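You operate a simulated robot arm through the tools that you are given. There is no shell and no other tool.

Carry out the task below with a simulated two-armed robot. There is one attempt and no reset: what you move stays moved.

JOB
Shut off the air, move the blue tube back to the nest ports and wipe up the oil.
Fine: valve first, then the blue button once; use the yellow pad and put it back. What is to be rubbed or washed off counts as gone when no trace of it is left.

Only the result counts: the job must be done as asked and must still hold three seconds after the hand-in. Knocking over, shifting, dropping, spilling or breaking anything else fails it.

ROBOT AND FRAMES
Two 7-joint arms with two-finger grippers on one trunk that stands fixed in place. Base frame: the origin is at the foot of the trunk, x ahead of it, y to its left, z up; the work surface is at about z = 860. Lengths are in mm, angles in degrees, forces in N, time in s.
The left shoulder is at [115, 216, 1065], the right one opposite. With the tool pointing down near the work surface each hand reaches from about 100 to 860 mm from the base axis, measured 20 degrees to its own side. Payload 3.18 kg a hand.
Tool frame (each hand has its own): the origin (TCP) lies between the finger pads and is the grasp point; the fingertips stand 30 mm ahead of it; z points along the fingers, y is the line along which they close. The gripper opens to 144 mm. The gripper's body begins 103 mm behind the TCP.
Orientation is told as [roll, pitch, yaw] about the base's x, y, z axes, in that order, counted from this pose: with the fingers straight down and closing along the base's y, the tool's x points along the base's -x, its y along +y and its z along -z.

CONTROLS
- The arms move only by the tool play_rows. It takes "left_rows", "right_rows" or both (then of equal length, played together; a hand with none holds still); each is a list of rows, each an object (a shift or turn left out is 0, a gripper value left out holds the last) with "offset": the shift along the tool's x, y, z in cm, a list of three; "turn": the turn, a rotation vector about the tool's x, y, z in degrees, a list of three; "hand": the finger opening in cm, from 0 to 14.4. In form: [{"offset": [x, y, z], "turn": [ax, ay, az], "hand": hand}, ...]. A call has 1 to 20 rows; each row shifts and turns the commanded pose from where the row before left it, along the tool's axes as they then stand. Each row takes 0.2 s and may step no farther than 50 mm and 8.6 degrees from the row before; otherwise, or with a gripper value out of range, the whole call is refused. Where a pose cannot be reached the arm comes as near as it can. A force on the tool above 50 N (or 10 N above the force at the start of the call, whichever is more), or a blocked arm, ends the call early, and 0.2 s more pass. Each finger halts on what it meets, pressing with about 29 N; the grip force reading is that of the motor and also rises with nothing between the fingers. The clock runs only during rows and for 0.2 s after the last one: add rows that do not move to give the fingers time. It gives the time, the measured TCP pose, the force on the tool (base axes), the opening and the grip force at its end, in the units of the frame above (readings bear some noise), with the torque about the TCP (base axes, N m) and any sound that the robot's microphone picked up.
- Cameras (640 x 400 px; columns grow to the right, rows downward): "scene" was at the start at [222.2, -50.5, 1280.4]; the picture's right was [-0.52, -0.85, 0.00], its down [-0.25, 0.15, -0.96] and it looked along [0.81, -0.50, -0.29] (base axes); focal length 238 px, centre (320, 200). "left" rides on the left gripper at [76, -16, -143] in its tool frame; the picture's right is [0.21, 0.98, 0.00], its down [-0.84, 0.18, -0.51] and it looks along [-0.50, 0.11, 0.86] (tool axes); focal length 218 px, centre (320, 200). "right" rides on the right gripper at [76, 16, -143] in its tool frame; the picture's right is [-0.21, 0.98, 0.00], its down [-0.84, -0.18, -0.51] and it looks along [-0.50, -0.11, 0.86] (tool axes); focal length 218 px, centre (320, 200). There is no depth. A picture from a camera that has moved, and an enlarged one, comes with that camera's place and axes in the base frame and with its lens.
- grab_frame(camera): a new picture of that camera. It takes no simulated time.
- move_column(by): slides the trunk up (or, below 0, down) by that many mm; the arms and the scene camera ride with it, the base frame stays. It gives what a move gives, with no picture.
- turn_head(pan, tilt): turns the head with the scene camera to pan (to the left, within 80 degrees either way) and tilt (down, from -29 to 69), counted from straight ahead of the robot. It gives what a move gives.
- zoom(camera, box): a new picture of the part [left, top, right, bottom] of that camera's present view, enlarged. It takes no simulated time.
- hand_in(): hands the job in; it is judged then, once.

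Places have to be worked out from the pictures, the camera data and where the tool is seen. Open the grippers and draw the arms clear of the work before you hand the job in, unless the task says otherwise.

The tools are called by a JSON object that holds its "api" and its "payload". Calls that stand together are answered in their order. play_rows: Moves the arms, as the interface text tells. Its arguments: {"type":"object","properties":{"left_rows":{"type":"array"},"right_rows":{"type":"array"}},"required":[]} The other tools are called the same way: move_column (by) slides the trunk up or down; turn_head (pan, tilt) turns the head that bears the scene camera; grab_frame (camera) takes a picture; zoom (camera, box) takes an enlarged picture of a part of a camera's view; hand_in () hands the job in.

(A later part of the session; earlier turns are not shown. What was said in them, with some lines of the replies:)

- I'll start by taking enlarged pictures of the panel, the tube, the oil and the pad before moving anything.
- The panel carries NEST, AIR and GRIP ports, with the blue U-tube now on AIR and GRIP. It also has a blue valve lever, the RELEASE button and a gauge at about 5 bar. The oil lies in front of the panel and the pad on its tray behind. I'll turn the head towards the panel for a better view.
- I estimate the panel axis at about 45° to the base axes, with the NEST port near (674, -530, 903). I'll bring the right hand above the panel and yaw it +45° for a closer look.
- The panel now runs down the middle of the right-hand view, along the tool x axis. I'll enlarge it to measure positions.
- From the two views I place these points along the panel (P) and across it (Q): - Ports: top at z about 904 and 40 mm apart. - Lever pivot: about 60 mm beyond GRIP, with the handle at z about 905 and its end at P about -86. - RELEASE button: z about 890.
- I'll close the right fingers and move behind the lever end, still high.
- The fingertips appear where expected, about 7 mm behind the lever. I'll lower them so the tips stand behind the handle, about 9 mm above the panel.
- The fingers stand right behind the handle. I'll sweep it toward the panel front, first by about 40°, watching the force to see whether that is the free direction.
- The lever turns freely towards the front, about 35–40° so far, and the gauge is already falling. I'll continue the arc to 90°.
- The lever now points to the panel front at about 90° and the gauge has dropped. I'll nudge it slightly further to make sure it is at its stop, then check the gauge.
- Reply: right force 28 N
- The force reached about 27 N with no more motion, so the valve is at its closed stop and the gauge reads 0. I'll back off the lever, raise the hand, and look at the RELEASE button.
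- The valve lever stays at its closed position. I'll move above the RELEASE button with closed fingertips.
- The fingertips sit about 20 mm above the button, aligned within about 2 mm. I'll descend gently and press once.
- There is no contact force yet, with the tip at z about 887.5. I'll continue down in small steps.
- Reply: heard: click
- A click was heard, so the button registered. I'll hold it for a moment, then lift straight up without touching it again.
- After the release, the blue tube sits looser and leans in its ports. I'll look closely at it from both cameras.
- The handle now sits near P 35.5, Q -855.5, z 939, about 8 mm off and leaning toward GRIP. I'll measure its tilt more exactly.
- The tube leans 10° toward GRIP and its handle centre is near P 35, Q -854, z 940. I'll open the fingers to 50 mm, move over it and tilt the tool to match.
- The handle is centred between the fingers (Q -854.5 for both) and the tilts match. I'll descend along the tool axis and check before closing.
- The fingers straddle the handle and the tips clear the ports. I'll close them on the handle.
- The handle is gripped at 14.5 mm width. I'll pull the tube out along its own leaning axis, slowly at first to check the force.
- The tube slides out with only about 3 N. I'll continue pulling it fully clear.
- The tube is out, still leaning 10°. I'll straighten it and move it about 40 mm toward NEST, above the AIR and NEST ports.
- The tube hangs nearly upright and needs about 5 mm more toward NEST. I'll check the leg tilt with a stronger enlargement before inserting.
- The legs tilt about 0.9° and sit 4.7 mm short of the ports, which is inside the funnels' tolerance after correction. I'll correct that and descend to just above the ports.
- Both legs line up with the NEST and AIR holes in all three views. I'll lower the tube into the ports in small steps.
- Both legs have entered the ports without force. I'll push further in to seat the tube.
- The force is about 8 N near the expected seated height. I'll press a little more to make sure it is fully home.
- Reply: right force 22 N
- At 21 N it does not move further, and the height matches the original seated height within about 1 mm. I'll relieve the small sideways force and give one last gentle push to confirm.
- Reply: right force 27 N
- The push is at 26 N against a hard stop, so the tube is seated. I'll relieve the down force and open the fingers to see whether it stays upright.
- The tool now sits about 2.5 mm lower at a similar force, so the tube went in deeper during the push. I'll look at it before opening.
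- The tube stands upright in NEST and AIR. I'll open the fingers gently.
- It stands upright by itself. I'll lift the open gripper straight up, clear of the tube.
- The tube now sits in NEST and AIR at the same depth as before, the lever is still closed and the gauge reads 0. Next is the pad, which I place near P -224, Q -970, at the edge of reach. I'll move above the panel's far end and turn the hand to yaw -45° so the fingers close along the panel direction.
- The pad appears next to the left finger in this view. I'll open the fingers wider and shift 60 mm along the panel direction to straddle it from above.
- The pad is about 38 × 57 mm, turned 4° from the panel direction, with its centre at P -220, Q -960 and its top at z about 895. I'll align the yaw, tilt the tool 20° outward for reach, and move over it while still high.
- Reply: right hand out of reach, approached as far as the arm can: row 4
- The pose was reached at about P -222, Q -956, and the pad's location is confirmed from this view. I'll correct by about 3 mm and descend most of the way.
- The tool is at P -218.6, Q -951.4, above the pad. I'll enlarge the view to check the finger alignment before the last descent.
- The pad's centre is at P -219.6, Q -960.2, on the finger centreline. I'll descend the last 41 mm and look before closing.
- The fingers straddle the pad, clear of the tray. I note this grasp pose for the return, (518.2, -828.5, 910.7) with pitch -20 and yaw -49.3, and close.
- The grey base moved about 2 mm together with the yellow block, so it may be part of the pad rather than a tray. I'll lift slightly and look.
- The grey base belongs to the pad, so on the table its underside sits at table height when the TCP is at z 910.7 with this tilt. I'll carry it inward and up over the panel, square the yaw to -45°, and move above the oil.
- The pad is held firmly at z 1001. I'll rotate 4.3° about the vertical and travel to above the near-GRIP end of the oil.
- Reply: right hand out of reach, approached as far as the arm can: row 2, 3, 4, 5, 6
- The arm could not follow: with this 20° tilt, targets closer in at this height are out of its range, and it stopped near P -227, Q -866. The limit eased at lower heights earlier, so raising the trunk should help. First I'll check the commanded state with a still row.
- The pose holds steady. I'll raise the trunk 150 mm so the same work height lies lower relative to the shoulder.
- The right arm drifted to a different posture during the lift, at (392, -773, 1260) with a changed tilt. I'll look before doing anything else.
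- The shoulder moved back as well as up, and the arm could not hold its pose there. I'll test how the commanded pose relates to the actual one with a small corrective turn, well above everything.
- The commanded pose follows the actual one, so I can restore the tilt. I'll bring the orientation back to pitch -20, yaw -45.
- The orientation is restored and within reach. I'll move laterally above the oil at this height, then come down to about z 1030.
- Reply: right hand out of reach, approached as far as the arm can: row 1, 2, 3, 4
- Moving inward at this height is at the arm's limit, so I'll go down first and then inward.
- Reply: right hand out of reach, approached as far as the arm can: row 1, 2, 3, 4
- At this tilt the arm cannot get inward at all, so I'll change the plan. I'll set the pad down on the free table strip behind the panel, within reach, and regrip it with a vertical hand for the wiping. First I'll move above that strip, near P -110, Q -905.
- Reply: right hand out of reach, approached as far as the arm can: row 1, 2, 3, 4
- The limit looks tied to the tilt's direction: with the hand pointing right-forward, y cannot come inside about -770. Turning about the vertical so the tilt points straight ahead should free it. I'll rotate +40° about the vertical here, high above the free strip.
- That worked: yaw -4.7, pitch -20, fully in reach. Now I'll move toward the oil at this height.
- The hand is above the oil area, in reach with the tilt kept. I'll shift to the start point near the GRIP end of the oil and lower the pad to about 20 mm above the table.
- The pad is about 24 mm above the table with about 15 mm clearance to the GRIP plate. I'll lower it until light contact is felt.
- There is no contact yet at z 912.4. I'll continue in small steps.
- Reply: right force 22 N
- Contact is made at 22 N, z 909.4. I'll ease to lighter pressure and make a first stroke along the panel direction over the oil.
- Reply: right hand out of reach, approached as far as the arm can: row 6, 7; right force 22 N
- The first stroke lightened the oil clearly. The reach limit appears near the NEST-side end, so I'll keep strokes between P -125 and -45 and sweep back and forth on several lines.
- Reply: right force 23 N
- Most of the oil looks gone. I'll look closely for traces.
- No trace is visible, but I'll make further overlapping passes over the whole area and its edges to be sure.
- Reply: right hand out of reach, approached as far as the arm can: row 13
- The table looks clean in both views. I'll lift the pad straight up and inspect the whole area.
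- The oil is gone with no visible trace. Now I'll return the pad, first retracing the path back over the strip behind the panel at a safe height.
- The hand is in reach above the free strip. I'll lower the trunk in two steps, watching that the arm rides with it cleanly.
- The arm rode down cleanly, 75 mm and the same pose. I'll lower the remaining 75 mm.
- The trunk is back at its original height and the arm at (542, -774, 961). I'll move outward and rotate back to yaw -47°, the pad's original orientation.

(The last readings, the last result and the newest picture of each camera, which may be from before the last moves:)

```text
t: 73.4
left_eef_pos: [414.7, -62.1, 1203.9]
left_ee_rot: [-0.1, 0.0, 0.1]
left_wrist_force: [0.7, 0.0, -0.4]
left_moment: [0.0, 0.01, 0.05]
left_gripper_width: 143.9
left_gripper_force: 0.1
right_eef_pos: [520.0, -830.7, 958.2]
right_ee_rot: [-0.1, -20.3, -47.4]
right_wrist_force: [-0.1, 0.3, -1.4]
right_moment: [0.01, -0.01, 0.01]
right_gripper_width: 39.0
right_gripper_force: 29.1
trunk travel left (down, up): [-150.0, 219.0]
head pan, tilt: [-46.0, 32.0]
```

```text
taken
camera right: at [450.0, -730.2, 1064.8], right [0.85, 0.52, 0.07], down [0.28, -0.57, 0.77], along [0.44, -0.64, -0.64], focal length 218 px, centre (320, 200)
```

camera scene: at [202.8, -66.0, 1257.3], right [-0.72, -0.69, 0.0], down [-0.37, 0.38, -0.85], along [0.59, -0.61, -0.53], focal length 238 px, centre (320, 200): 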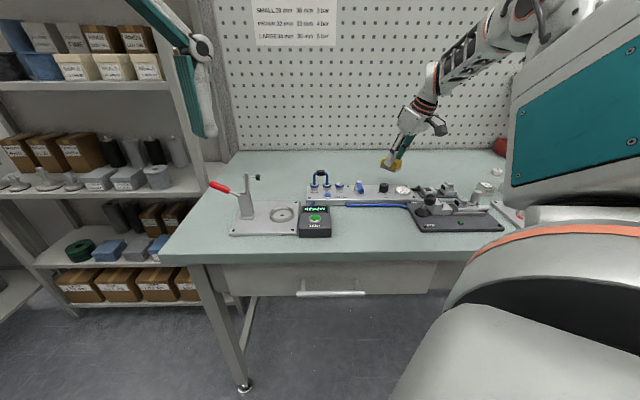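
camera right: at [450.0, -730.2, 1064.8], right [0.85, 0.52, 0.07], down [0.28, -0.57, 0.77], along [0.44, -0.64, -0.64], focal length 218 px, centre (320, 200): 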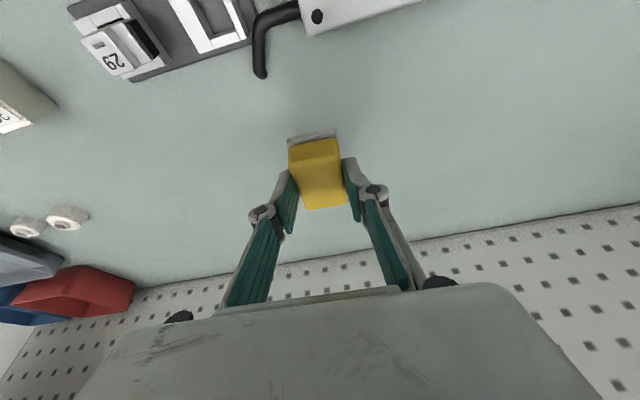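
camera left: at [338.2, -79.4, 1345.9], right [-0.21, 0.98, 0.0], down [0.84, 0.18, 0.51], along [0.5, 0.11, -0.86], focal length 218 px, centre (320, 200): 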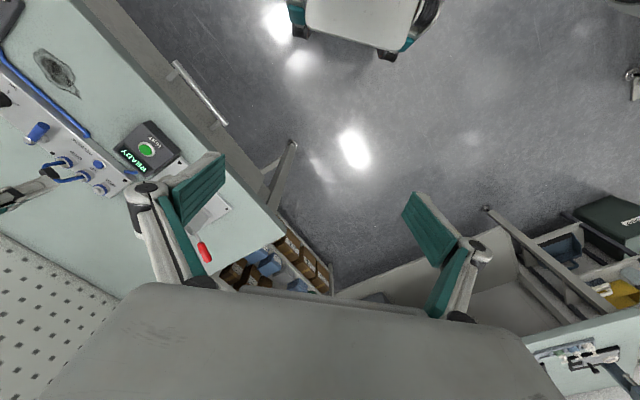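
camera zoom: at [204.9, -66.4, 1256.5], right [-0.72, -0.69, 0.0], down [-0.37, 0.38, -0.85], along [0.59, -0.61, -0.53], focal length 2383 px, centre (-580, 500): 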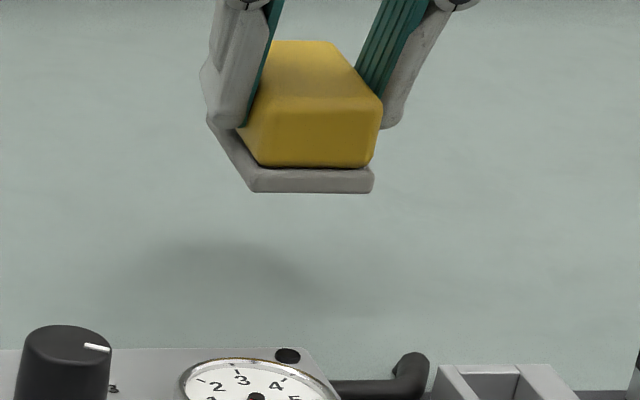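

The pad's position and angle match the original closely. I'll check how it sits in the grip compared with right after grasping.

{"api": "zoom", "payload": {"camera": "right", "box": [240, 80, 400, 200]}}

```text
3.33 times, centred on (320, 140) of right
camera zoom: at [450.0, -730.2, 1064.8], right [0.85, 0.52, 0.07], down [0.28, -0.57, 0.77], along [0.44, -0.64, -0.64], focal length 728 px, centre (320, 400)
```

zoom: 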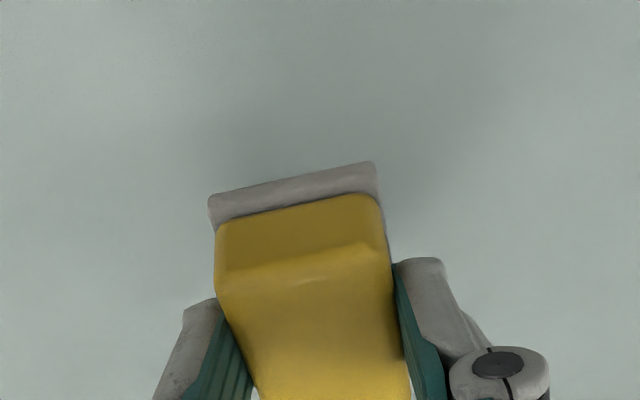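

The pad slid up about 3 mm in the grip, with no sideways change. I'll correct by a few millimetres and lower to about 5 mm above the table for a precise comparison.

{"api": "play_rows", "payload": {"right_rows": [{"offset": [0.277, -0.133, -0.101]}, {"offset": [0.77, 0, 2.115]}, {"offset": [0.77, 0, 2.115]}, {}, {}]}}

{"api": "zoom", "payload": {"camera": "scene", "box": [390, 150, 430, 190]}}

{"api": "zoom", "payload": {"camera": "right", "box": [240, 80, 400, 200]}}

```text
t: 74.6
left_eef_pos: [414.6, -62.8, 1204.5]
left_ee_rot: [-0.1, 0.0, 0.1]
left_wrist_force: [-0.6, 0.2, 0.2]
left_moment: [0.0, -0.01, 0.0]
left_gripper_width: 144.0
left_gripper_force: 0.1
right_eef_pos: [518.6, -826.9, 913.5]
right_ee_rot: [0.0, -20.3, -47.4]
right_wrist_force: [-0.5, -0.5, -0.4]
right_moment: [-0.03, -0.02, 0.04]
right_gripper_width: 38.9
right_gripper_force: 28.9
trunk travel left (down, up): [-150.0, 219.0]
head pan, tilt: [-46.0, 32.0]
```

```text
10.00 times, centred on (410, 170) of scene
camera zoom: at [205.0, -66.3, 1256.5], right [-0.72, -0.69, 0.0], down [-0.37, 0.38, -0.85], along [0.59, -0.61, -0.53], focal length 2383 px, centre (-580, 500)
```

zoom: 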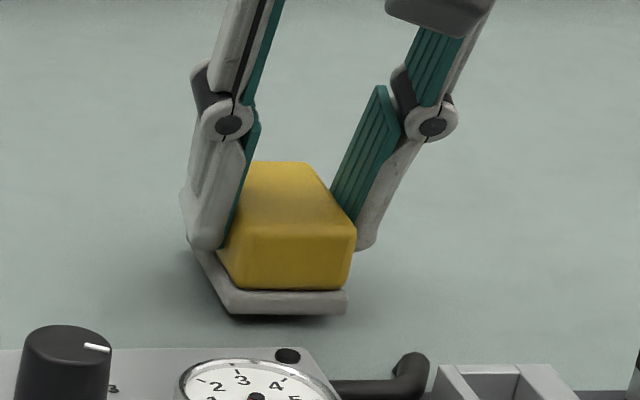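

```text
3.33 times, centred on (320, 140) of right
camera zoom: at [448.1, -727.9, 1019.6], right [0.85, 0.52, 0.07], down [0.28, -0.57, 0.77], along [0.44, -0.64, -0.64], focal length 728 px, centre (320, 400)
```

zoom: 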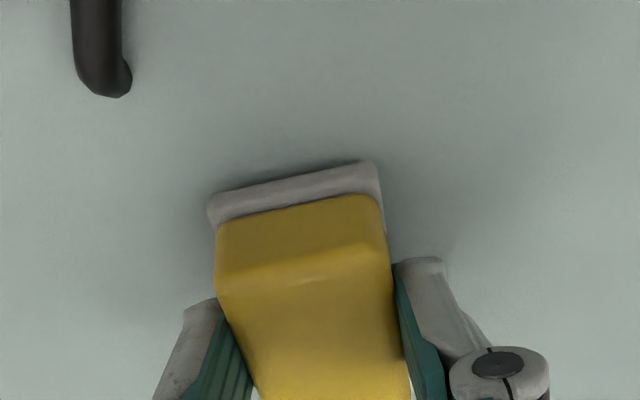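

The base's front edge lines up with its original image position within about 1 mm. I'll lower it onto the table.

{"api": "play_rows", "payload": {"right_rows": [{"offset": [0.1, 0, 0.28]}, {"offset": [0.068, 0, 0.188]}, {}]}}

```text
t: 75.4
left_eef_pos: [413.6, -62.2, 1203.9]
left_ee_rot: [-0.1, -0.1, 0.1]
left_wrist_force: [0.5, 0.6, 0.7]
left_moment: [0.0, 0.0, 0.0]
left_gripper_width: 143.9
left_gripper_force: 0.1
right_eef_pos: [518.8, -829.3, 909.2]
right_ee_rot: [-0.2, -20.3, -47.3]
right_wrist_force: [0.8, -0.6, -0.5]
right_moment: [-0.01, 0.01, 0.04]
right_gripper_width: 39.1
right_gripper_force: 29.3
trunk travel left (down, up): [-150.0, 219.0]
head pan, tilt: [-46.0, 32.0]
```

There is no contact yet at z 909.2. I'll keep going in small steps.

{"api": "play_rows", "payload": {"right_rows": [{"offset": [0.034, 0, 0.094]}, {"offset": [0.034, 0, 0.094]}, {}]}}

{"api": "zoom", "payload": {"camera": "scene", "box": [390, 150, 430, 190]}}

```text
t: 76.2
left_eef_pos: [414.8, -62.7, 1205.6]
left_ee_rot: [-0.2, 0.0, 0.1]
left_wrist_force: [0.2, -0.5, -0.7]
left_moment: [0.0, -0.01, -0.01]
left_gripper_width: 144.0
left_gripper_force: 0.1
right_eef_pos: [518.1, -829.1, 907.1]
right_ee_rot: [-0.1, -20.5, -47.3]
right_wrist_force: [0.5, 0.7, 2.4]
right_moment: [0.05, 0.09, -0.03]
right_gripper_width: 39.0
right_gripper_force: 29.0
trunk travel left (down, up): [-150.0, 219.0]
head pan, tilt: [-46.0, 32.0]
```

```text
10.00 times, centred on (410, 170) of scene
camera zoom: at [204.6, -65.9, 1256.7], right [-0.72, -0.69, 0.0], down [-0.37, 0.38, -0.85], along [0.59, -0.61, -0.53], focal length 2383 px, centre (-580, 500)
```

zoom: 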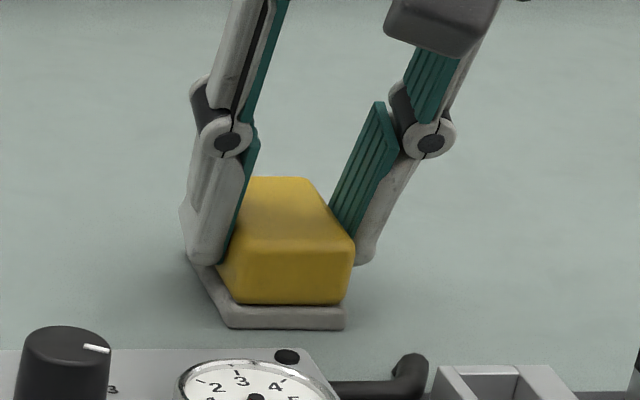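

The pad touches the table at 2.4 N, within about 1 mm of where it lay. I'll open the fingers.

{"api": "play_rows", "payload": {"right_rows": [{"hand": 4.6}, {"hand": 7}, {}, {}]}}

{"api": "zoom", "payload": {"camera": "scene", "box": [390, 150, 430, 190]}}

```text
t: 77.2
left_eef_pos: [413.4, -62.2, 1204.7]
left_ee_rot: [-0.1, 0.0, 0.0]
left_wrist_force: [-1.0, 0.5, 0.3]
left_moment: [-0.03, 0.0, -0.01]
left_gripper_width: 143.9
left_gripper_force: 0.1
right_eef_pos: [518.2, -828.8, 906.7]
right_ee_rot: [0.0, -20.3, -47.4]
right_wrist_force: [0.0, 0.1, -0.1]
right_moment: [-0.02, -0.02, -0.02]
right_gripper_width: 70.1
right_gripper_force: 0.1
trunk travel left (down, up): [-150.0, 219.0]
head pan, tilt: [-46.0, 32.0]
```

```text
10.00 times, centred on (410, 170) of scene
camera zoom: at [204.8, -66.2, 1256.6], right [-0.72, -0.69, 0.0], down [-0.37, 0.38, -0.85], along [0.59, -0.61, -0.53], focal length 2383 px, centre (-580, 500)
```

zoom: 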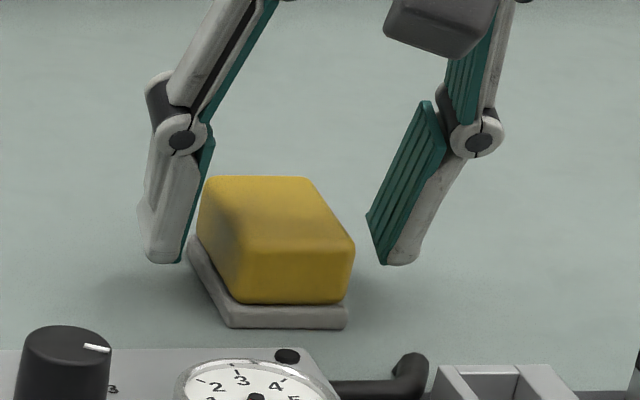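

The pad lies as it did at the start. I'll lift the open gripper straight up, away from it, and then straighten the hand.

{"api": "play_rows", "payload": {"right_rows": [{"offset": [-1.03, 0, -2.82]}, {"offset": [-1.03, 0, -2.82]}, {"offset": [-1.03, 0, -2.82]}, {"turn": [0, 6.8, 0]}, {"turn": [0, 6.8, 0]}, {"turn": [0, 6.7, 0]}, {}]}}

{"api": "zoom", "payload": {"camera": "scene", "box": [370, 130, 450, 200]}}

```text
t: 78.8
left_eef_pos: [413.3, -61.4, 1204.3]
left_ee_rot: [-0.2, -0.1, 0.1]
left_wrist_force: [-0.2, 0.6, 1.4]
left_moment: [-0.02, -0.04, -0.02]
left_gripper_width: 144.1
left_gripper_force: 0.1
right_eef_pos: [517.2, -827.2, 997.9]
right_ee_rot: [-0.1, -0.2, -47.4]
right_wrist_force: [0.7, 0.4, 0.8]
right_moment: [-0.06, -0.02, 0.0]
right_gripper_width: 69.9
right_gripper_force: 0.1
trunk travel left (down, up): [-150.0, 219.0]
head pan, tilt: [-46.0, 32.0]
```

```text
5.71 times, centred on (410, 165) of scene
camera zoom: at [203.8, -65.0, 1257.1], right [-0.72, -0.69, 0.0], down [-0.37, 0.38, -0.85], along [0.59, -0.61, -0.53], focal length 1362 px, centre (-194, 400)
```

zoom: 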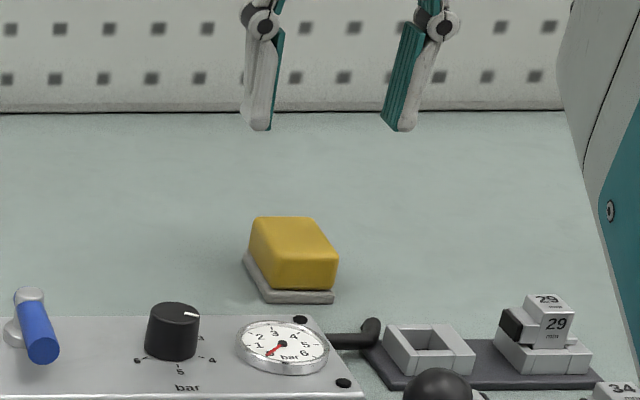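

The hand is upright and clear above the pad. I'll raise it and draw it back toward the starting place.

{"api": "play_rows", "payload": {"right_rows": [{"offset": [0, 0, -4]}, {"offset": [0, 0, -4]}, {"offset": [3.94, 2.01, -1.3]}, {"offset": [3.94, 2.01, -1.3]}, {"offset": [3.94, 2.01, -1.3]}, {"offset": [3.94, 2.01, -1.3]}, {"offset": [3.94, 2.01, -1.3]}, {"offset": [3.94, 2.01, -1.3]}, {"offset": [3.94, 2.01, -1.3]}, {"offset": [3.94, 2.01, -1.3]}, {}]}}

{"api": "grab_frame", "payload": {"camera": "scene"}}

{"api": "zoom", "payload": {"camera": "scene", "box": [290, 150, 450, 250]}}

{"api": "grab_frame", "payload": {"camera": "right"}}

```text
t: 81.2
left_eef_pos: [414.7, -61.8, 1203.5]
left_ee_rot: [-0.1, 0.1, 0.1]
left_wrist_force: [0.1, -0.9, 0.3]
left_moment: [0.02, 0.01, 0.02]
left_gripper_width: 144.0
left_gripper_force: 0.0
right_eef_pos: [545.9, -713.6, 1170.6]
right_ee_rot: [0.0, -0.1, -47.4]
right_wrist_force: [0.8, 0.4, 0.0]
right_moment: [-0.01, -0.01, 0.01]
right_gripper_width: 70.4
right_gripper_force: 0.1
right hand out of reach, approached as far as the arm can: row 1, 2, 3, 4, 5, 6, 7, 8, 9, 10
trunk travel left (down, up): [-150.0, 219.0]
head pan, tilt: [-46.0, 32.0]
```

```text
taken
camera scene: at [204.7, -66.3, 1256.6], right [-0.72, -0.69, 0.0], down [-0.37, 0.38, -0.85], along [0.59, -0.61, -0.53], focal length 238 px, centre (320, 200)
```

scene: 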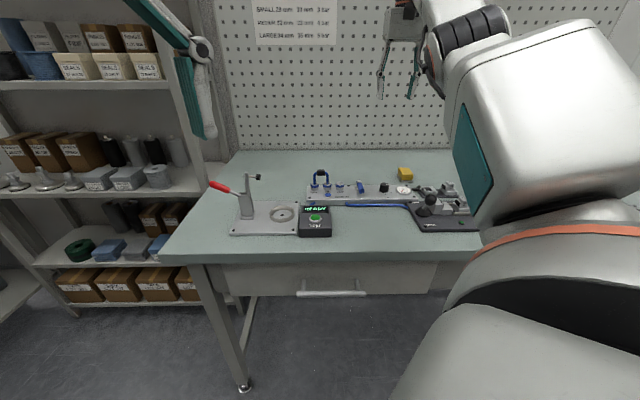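

```text
4.00 times, centred on (370, 200) of scene
camera zoom: at [204.7, -66.3, 1256.6], right [-0.72, -0.69, 0.0], down [-0.37, 0.38, -0.85], along [0.59, -0.61, -0.53], focal length 953 px, centre (120, 200)
```

zoom: 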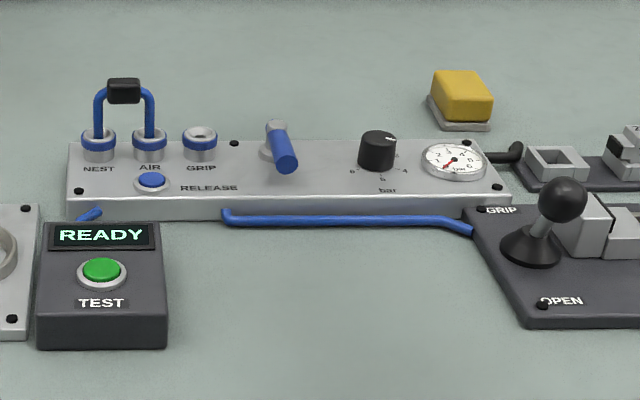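

```text
taken
camera right: at [506.5, -646.3, 1313.1], right [0.86, 0.51, 0.0], down [0.44, -0.74, 0.51], along [0.26, -0.44, -0.86], focal length 218 px, centre (320, 200)
```

right: 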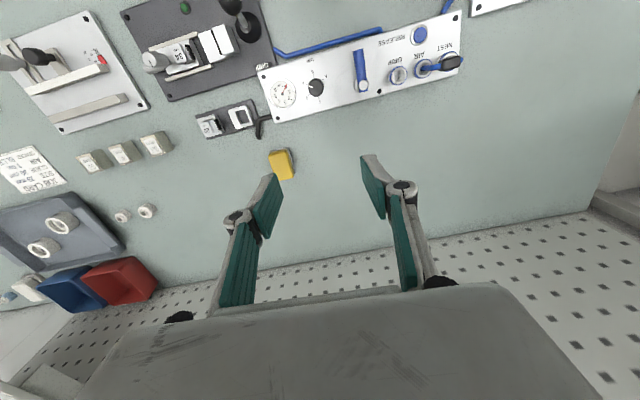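

Everything on the table looks right: the tube is in NEST and AIR, the lever closed, the gauge at 0, the oil gone and the pad in place. The hand is at (546, -714, 1171). I'll turn it to yaw 0 and retreat to the starting pose.

{"api": "play_rows", "payload": {"right_rows": [{"turn": [0, 0, -7.9]}, {"turn": [0, 0, -7.9]}, {"turn": [0, 0, -7.9]}, {"turn": [0, 0, -7.9]}, {"turn": [0, 0, -7.9]}, {"turn": [0, 0, -7.9]}, {}]}}

```text
t: 82.8
left_eef_pos: [413.7, -62.1, 1204.0]
left_ee_rot: [-0.1, 0.1, 0.0]
left_wrist_force: [-0.1, -0.6, 0.7]
left_moment: [-0.02, -0.01, -0.02]
left_gripper_width: 144.0
left_gripper_force: 0.1
right_eef_pos: [548.1, -712.5, 1170.9]
right_ee_rot: [-0.1, -0.2, 0.0]
right_wrist_force: [-0.5, -0.7, -0.8]
right_moment: [0.01, 0.0, -0.01]
right_gripper_width: 69.8
right_gripper_force: 0.0
trunk travel left (down, up): [-150.0, 219.0]
head pan, tilt: [-46.0, 32.0]
```

Yaw 0 is reached. I'll draw the arm back to near its starting pose with the gripper fully open.

{"api": "play_rows", "payload": {"right_rows": [{"offset": [2.1, 3.77, -0.22], "hand": 14.4}, {"offset": [2.1, 3.77, -0.22]}, {"offset": [2.1, 3.77, -0.22]}, {"offset": [2.1, 3.77, -0.22]}, {"offset": [2.1, 3.77, -0.22]}, {"offset": [2.1, 3.77, -0.22]}, {}, {}]}}

{"api": "grab_frame", "payload": {"camera": "scene"}}

{"api": "grab_frame", "payload": {"camera": "right"}}

{"api": "zoom", "payload": {"camera": "right", "box": [190, 90, 350, 250]}}

```text
t: 84.6
left_eef_pos: [413.5, -60.5, 1204.5]
left_ee_rot: [-0.2, 0.0, 0.1]
left_wrist_force: [-1.2, 0.5, 0.3]
left_moment: [-0.1, -0.07, -0.02]
left_gripper_width: 144.1
left_gripper_force: 0.1
right_eef_pos: [503.6, -632.7, 1178.8]
right_ee_rot: [-0.1, -0.1, 0.0]
right_wrist_force: [0.1, 0.5, 1.1]
right_moment: [-0.08, -0.06, 0.01]
right_gripper_width: 143.9
right_gripper_force: 0.0
right hand out of reach, approached as far as the arm can: row 1, 2, 3, 4, 5
trunk travel left (down, up): [-150.0, 219.0]
head pan, tilt: [-46.0, 32.0]
```

```text
taken
camera scene: at [203.9, -64.3, 1256.7], right [-0.72, -0.69, 0.0], down [-0.37, 0.38, -0.85], along [0.59, -0.61, -0.53], focal length 238 px, centre (320, 200)
```

scene: 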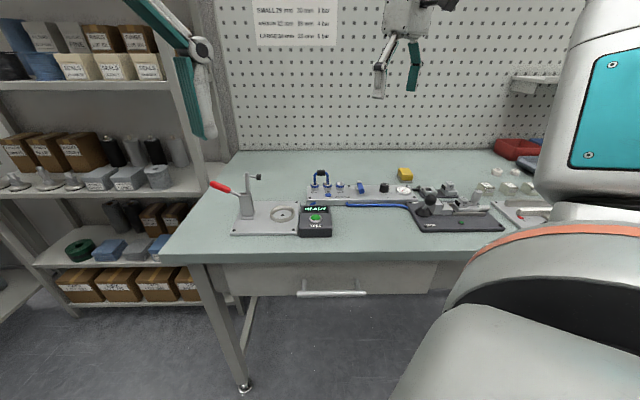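

```text
taken
camera right: at [426.5, -616.4, 1320.4], right [0.21, 0.98, 0.0], down [0.84, -0.18, 0.51], along [0.5, -0.11, -0.86], focal length 218 px, centre (320, 200)
```

right: 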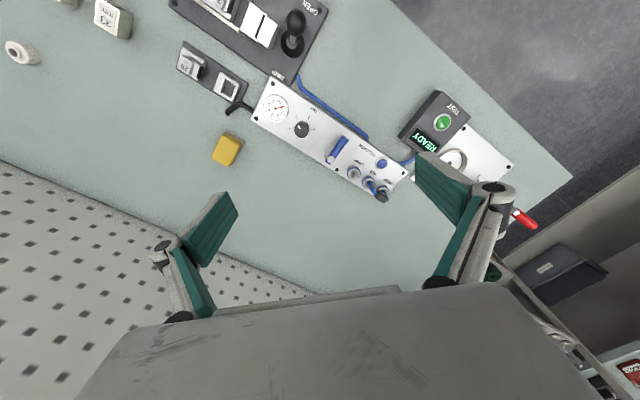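

```text
2.50 times, centred on (270, 170) of right
camera zoom: at [426.5, -616.4, 1320.4], right [0.21, 0.98, 0.0], down [0.84, -0.18, 0.51], along [0.5, -0.11, -0.86], focal length 546 px, centre (445, 275)
```

zoom: 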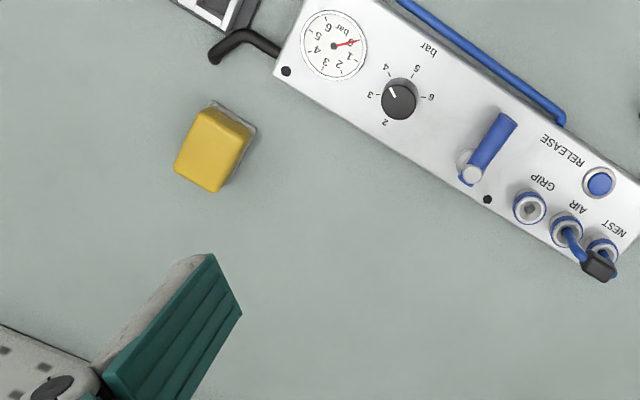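

The arm is high above the work and its last row was in reach again. I'll retreat the rest of the way to the start.

{"api": "play_rows", "payload": {"right_rows": [{"offset": [2.0, 3.65, 0]}, {"offset": [2.0, 3.65, 0]}, {"offset": [2.0, 3.65, 0]}, {"offset": [2.0, 3.65, 0]}, {}]}}

{"api": "zoom", "payload": {"camera": "scene", "box": [290, 150, 450, 250]}}

{"api": "grab_frame", "payload": {"camera": "right"}}

{"api": "zoom", "payload": {"camera": "right", "box": [190, 90, 350, 250]}}

```text
t: 85.8
left_eef_pos: [416.4, -63.8, 1204.0]
left_ee_rot: [-0.1, 0.2, 0.2]
left_wrist_force: [-0.1, -0.1, 0.2]
left_moment: [-0.02, 0.01, 0.01]
left_gripper_width: 143.9
left_gripper_force: 0.1
right_eef_pos: [421.6, -489.7, 1175.0]
right_ee_rot: [-0.1, 0.1, 0.0]
right_wrist_force: [0.1, 1.4, 0.2]
right_moment: [-0.01, 0.01, 0.0]
right_gripper_width: 144.0
right_gripper_force: 0.0
trunk travel left (down, up): [-150.0, 219.0]
head pan, tilt: [-46.0, 32.0]
```

```text
4.00 times, centred on (370, 200) of scene
camera zoom: at [205.5, -66.3, 1256.2], right [-0.72, -0.69, 0.0], down [-0.37, 0.38, -0.85], along [0.59, -0.61, -0.53], focal length 953 px, centre (120, 200)
```

zoom: 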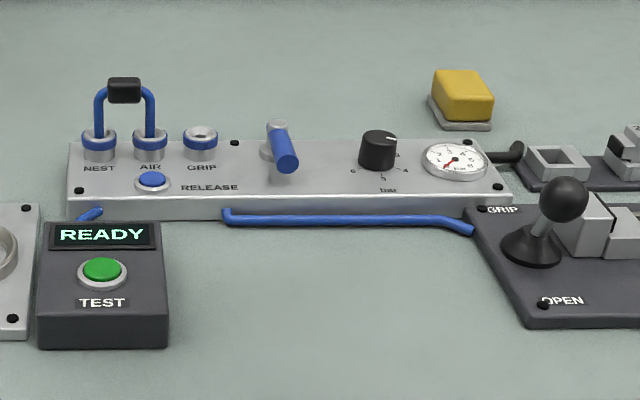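

```text
taken
camera right: at [345.4, -473.3, 1317.7], right [0.21, 0.98, 0.0], down [0.84, -0.18, 0.51], along [0.49, -0.11, -0.86], focal length 218 px, centre (320, 200)
```

right: 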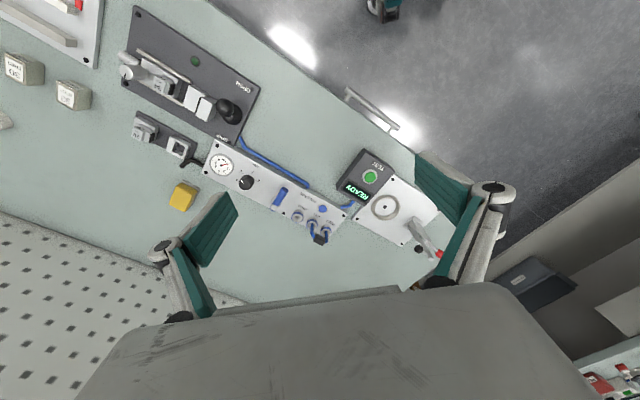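

```text
2.50 times, centred on (270, 170) of right
camera zoom: at [345.4, -473.3, 1317.7], right [0.21, 0.98, 0.0], down [0.84, -0.18, 0.51], along [0.49, -0.11, -0.86], focal length 546 px, centre (445, 275)
```

zoom: 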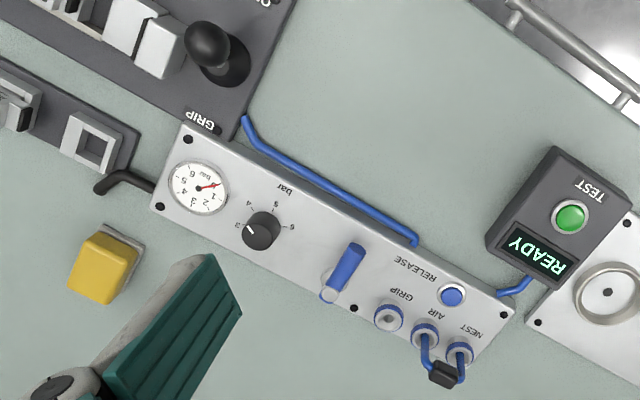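

Everything matches the target from the same viewpoint as at the start. I'll take one last close look at the oil area and the ports for traces or seating problems.

{"api": "zoom", "payload": {"camera": "right", "box": [245, 100, 335, 170]}}

{"api": "zoom", "payload": {"camera": "scene", "box": [305, 165, 345, 195]}}

{"api": "zoom", "payload": {"camera": "scene", "box": [340, 195, 430, 245]}}

```text
5.71 times, centred on (290, 135) of right
camera zoom: at [345.4, -473.3, 1317.7], right [0.21, 0.98, 0.0], down [0.84, -0.18, 0.51], along [0.49, -0.11, -0.86], focal length 1247 px, centre (491, 571)
```

zoom: 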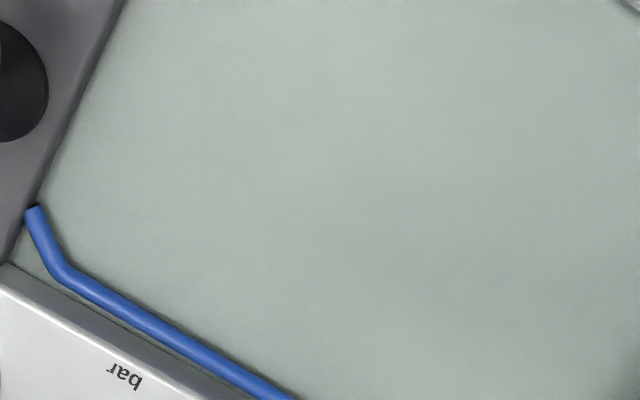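

```text
13.33 times, centred on (325, 180) of scene
camera zoom: at [205.5, -66.3, 1256.2], right [-0.72, -0.69, 0.0], down [-0.37, 0.38, -0.85], along [0.59, -0.61, -0.53], focal length 3177 px, centre (253, 467)
```

zoom: 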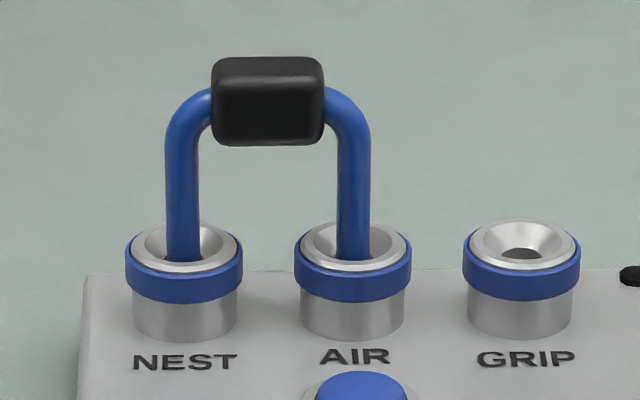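

```text
7.11 times, centred on (385, 220) of scene
camera zoom: at [205.5, -66.3, 1256.2], right [-0.72, -0.69, 0.0], down [-0.37, 0.38, -0.85], along [0.59, -0.61, -0.53], focal length 1695 px, centre (-142, 58)
```

zoom: 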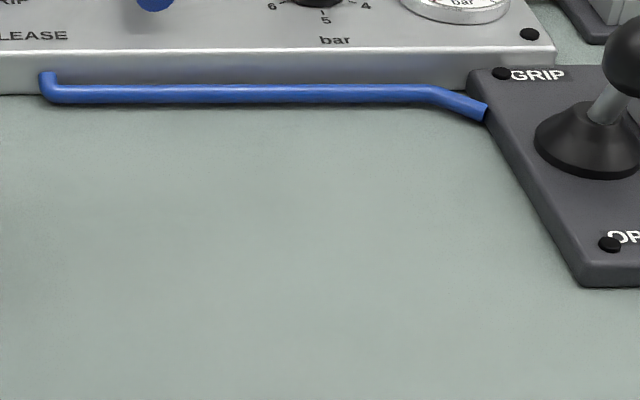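

The table shows no trace of oil, and the tube stands upright in NEST and AIR. The valve is closed at 0 bar, the pad is back in its place, and both arms are clear with open grippers. I'm handing in the job.

{"api": "hand_in", "payload": {}}

```text
The job is handed in.
```

I handed the job in, and all three parts were done as asked. I haven't been told the judging result.

- **Air:** I turned the valve lever to its closed stop first, then pressed the blue RELEASE button once; it clicked. The gauge reads 0 bar.
- **Blue tube:** It now stands upright in the NEST and AIR ports, at the same depth it had before in AIR and GRIP.
- **Oil:** I wiped the spill with the yellow pad in several overlapping passes, and close-up pictures showed no trace left. The pad is back within about 1 mm of where it lay.

Nothing else on the bench appeared moved in the last pictures. Both grippers are open and the arms are clear.
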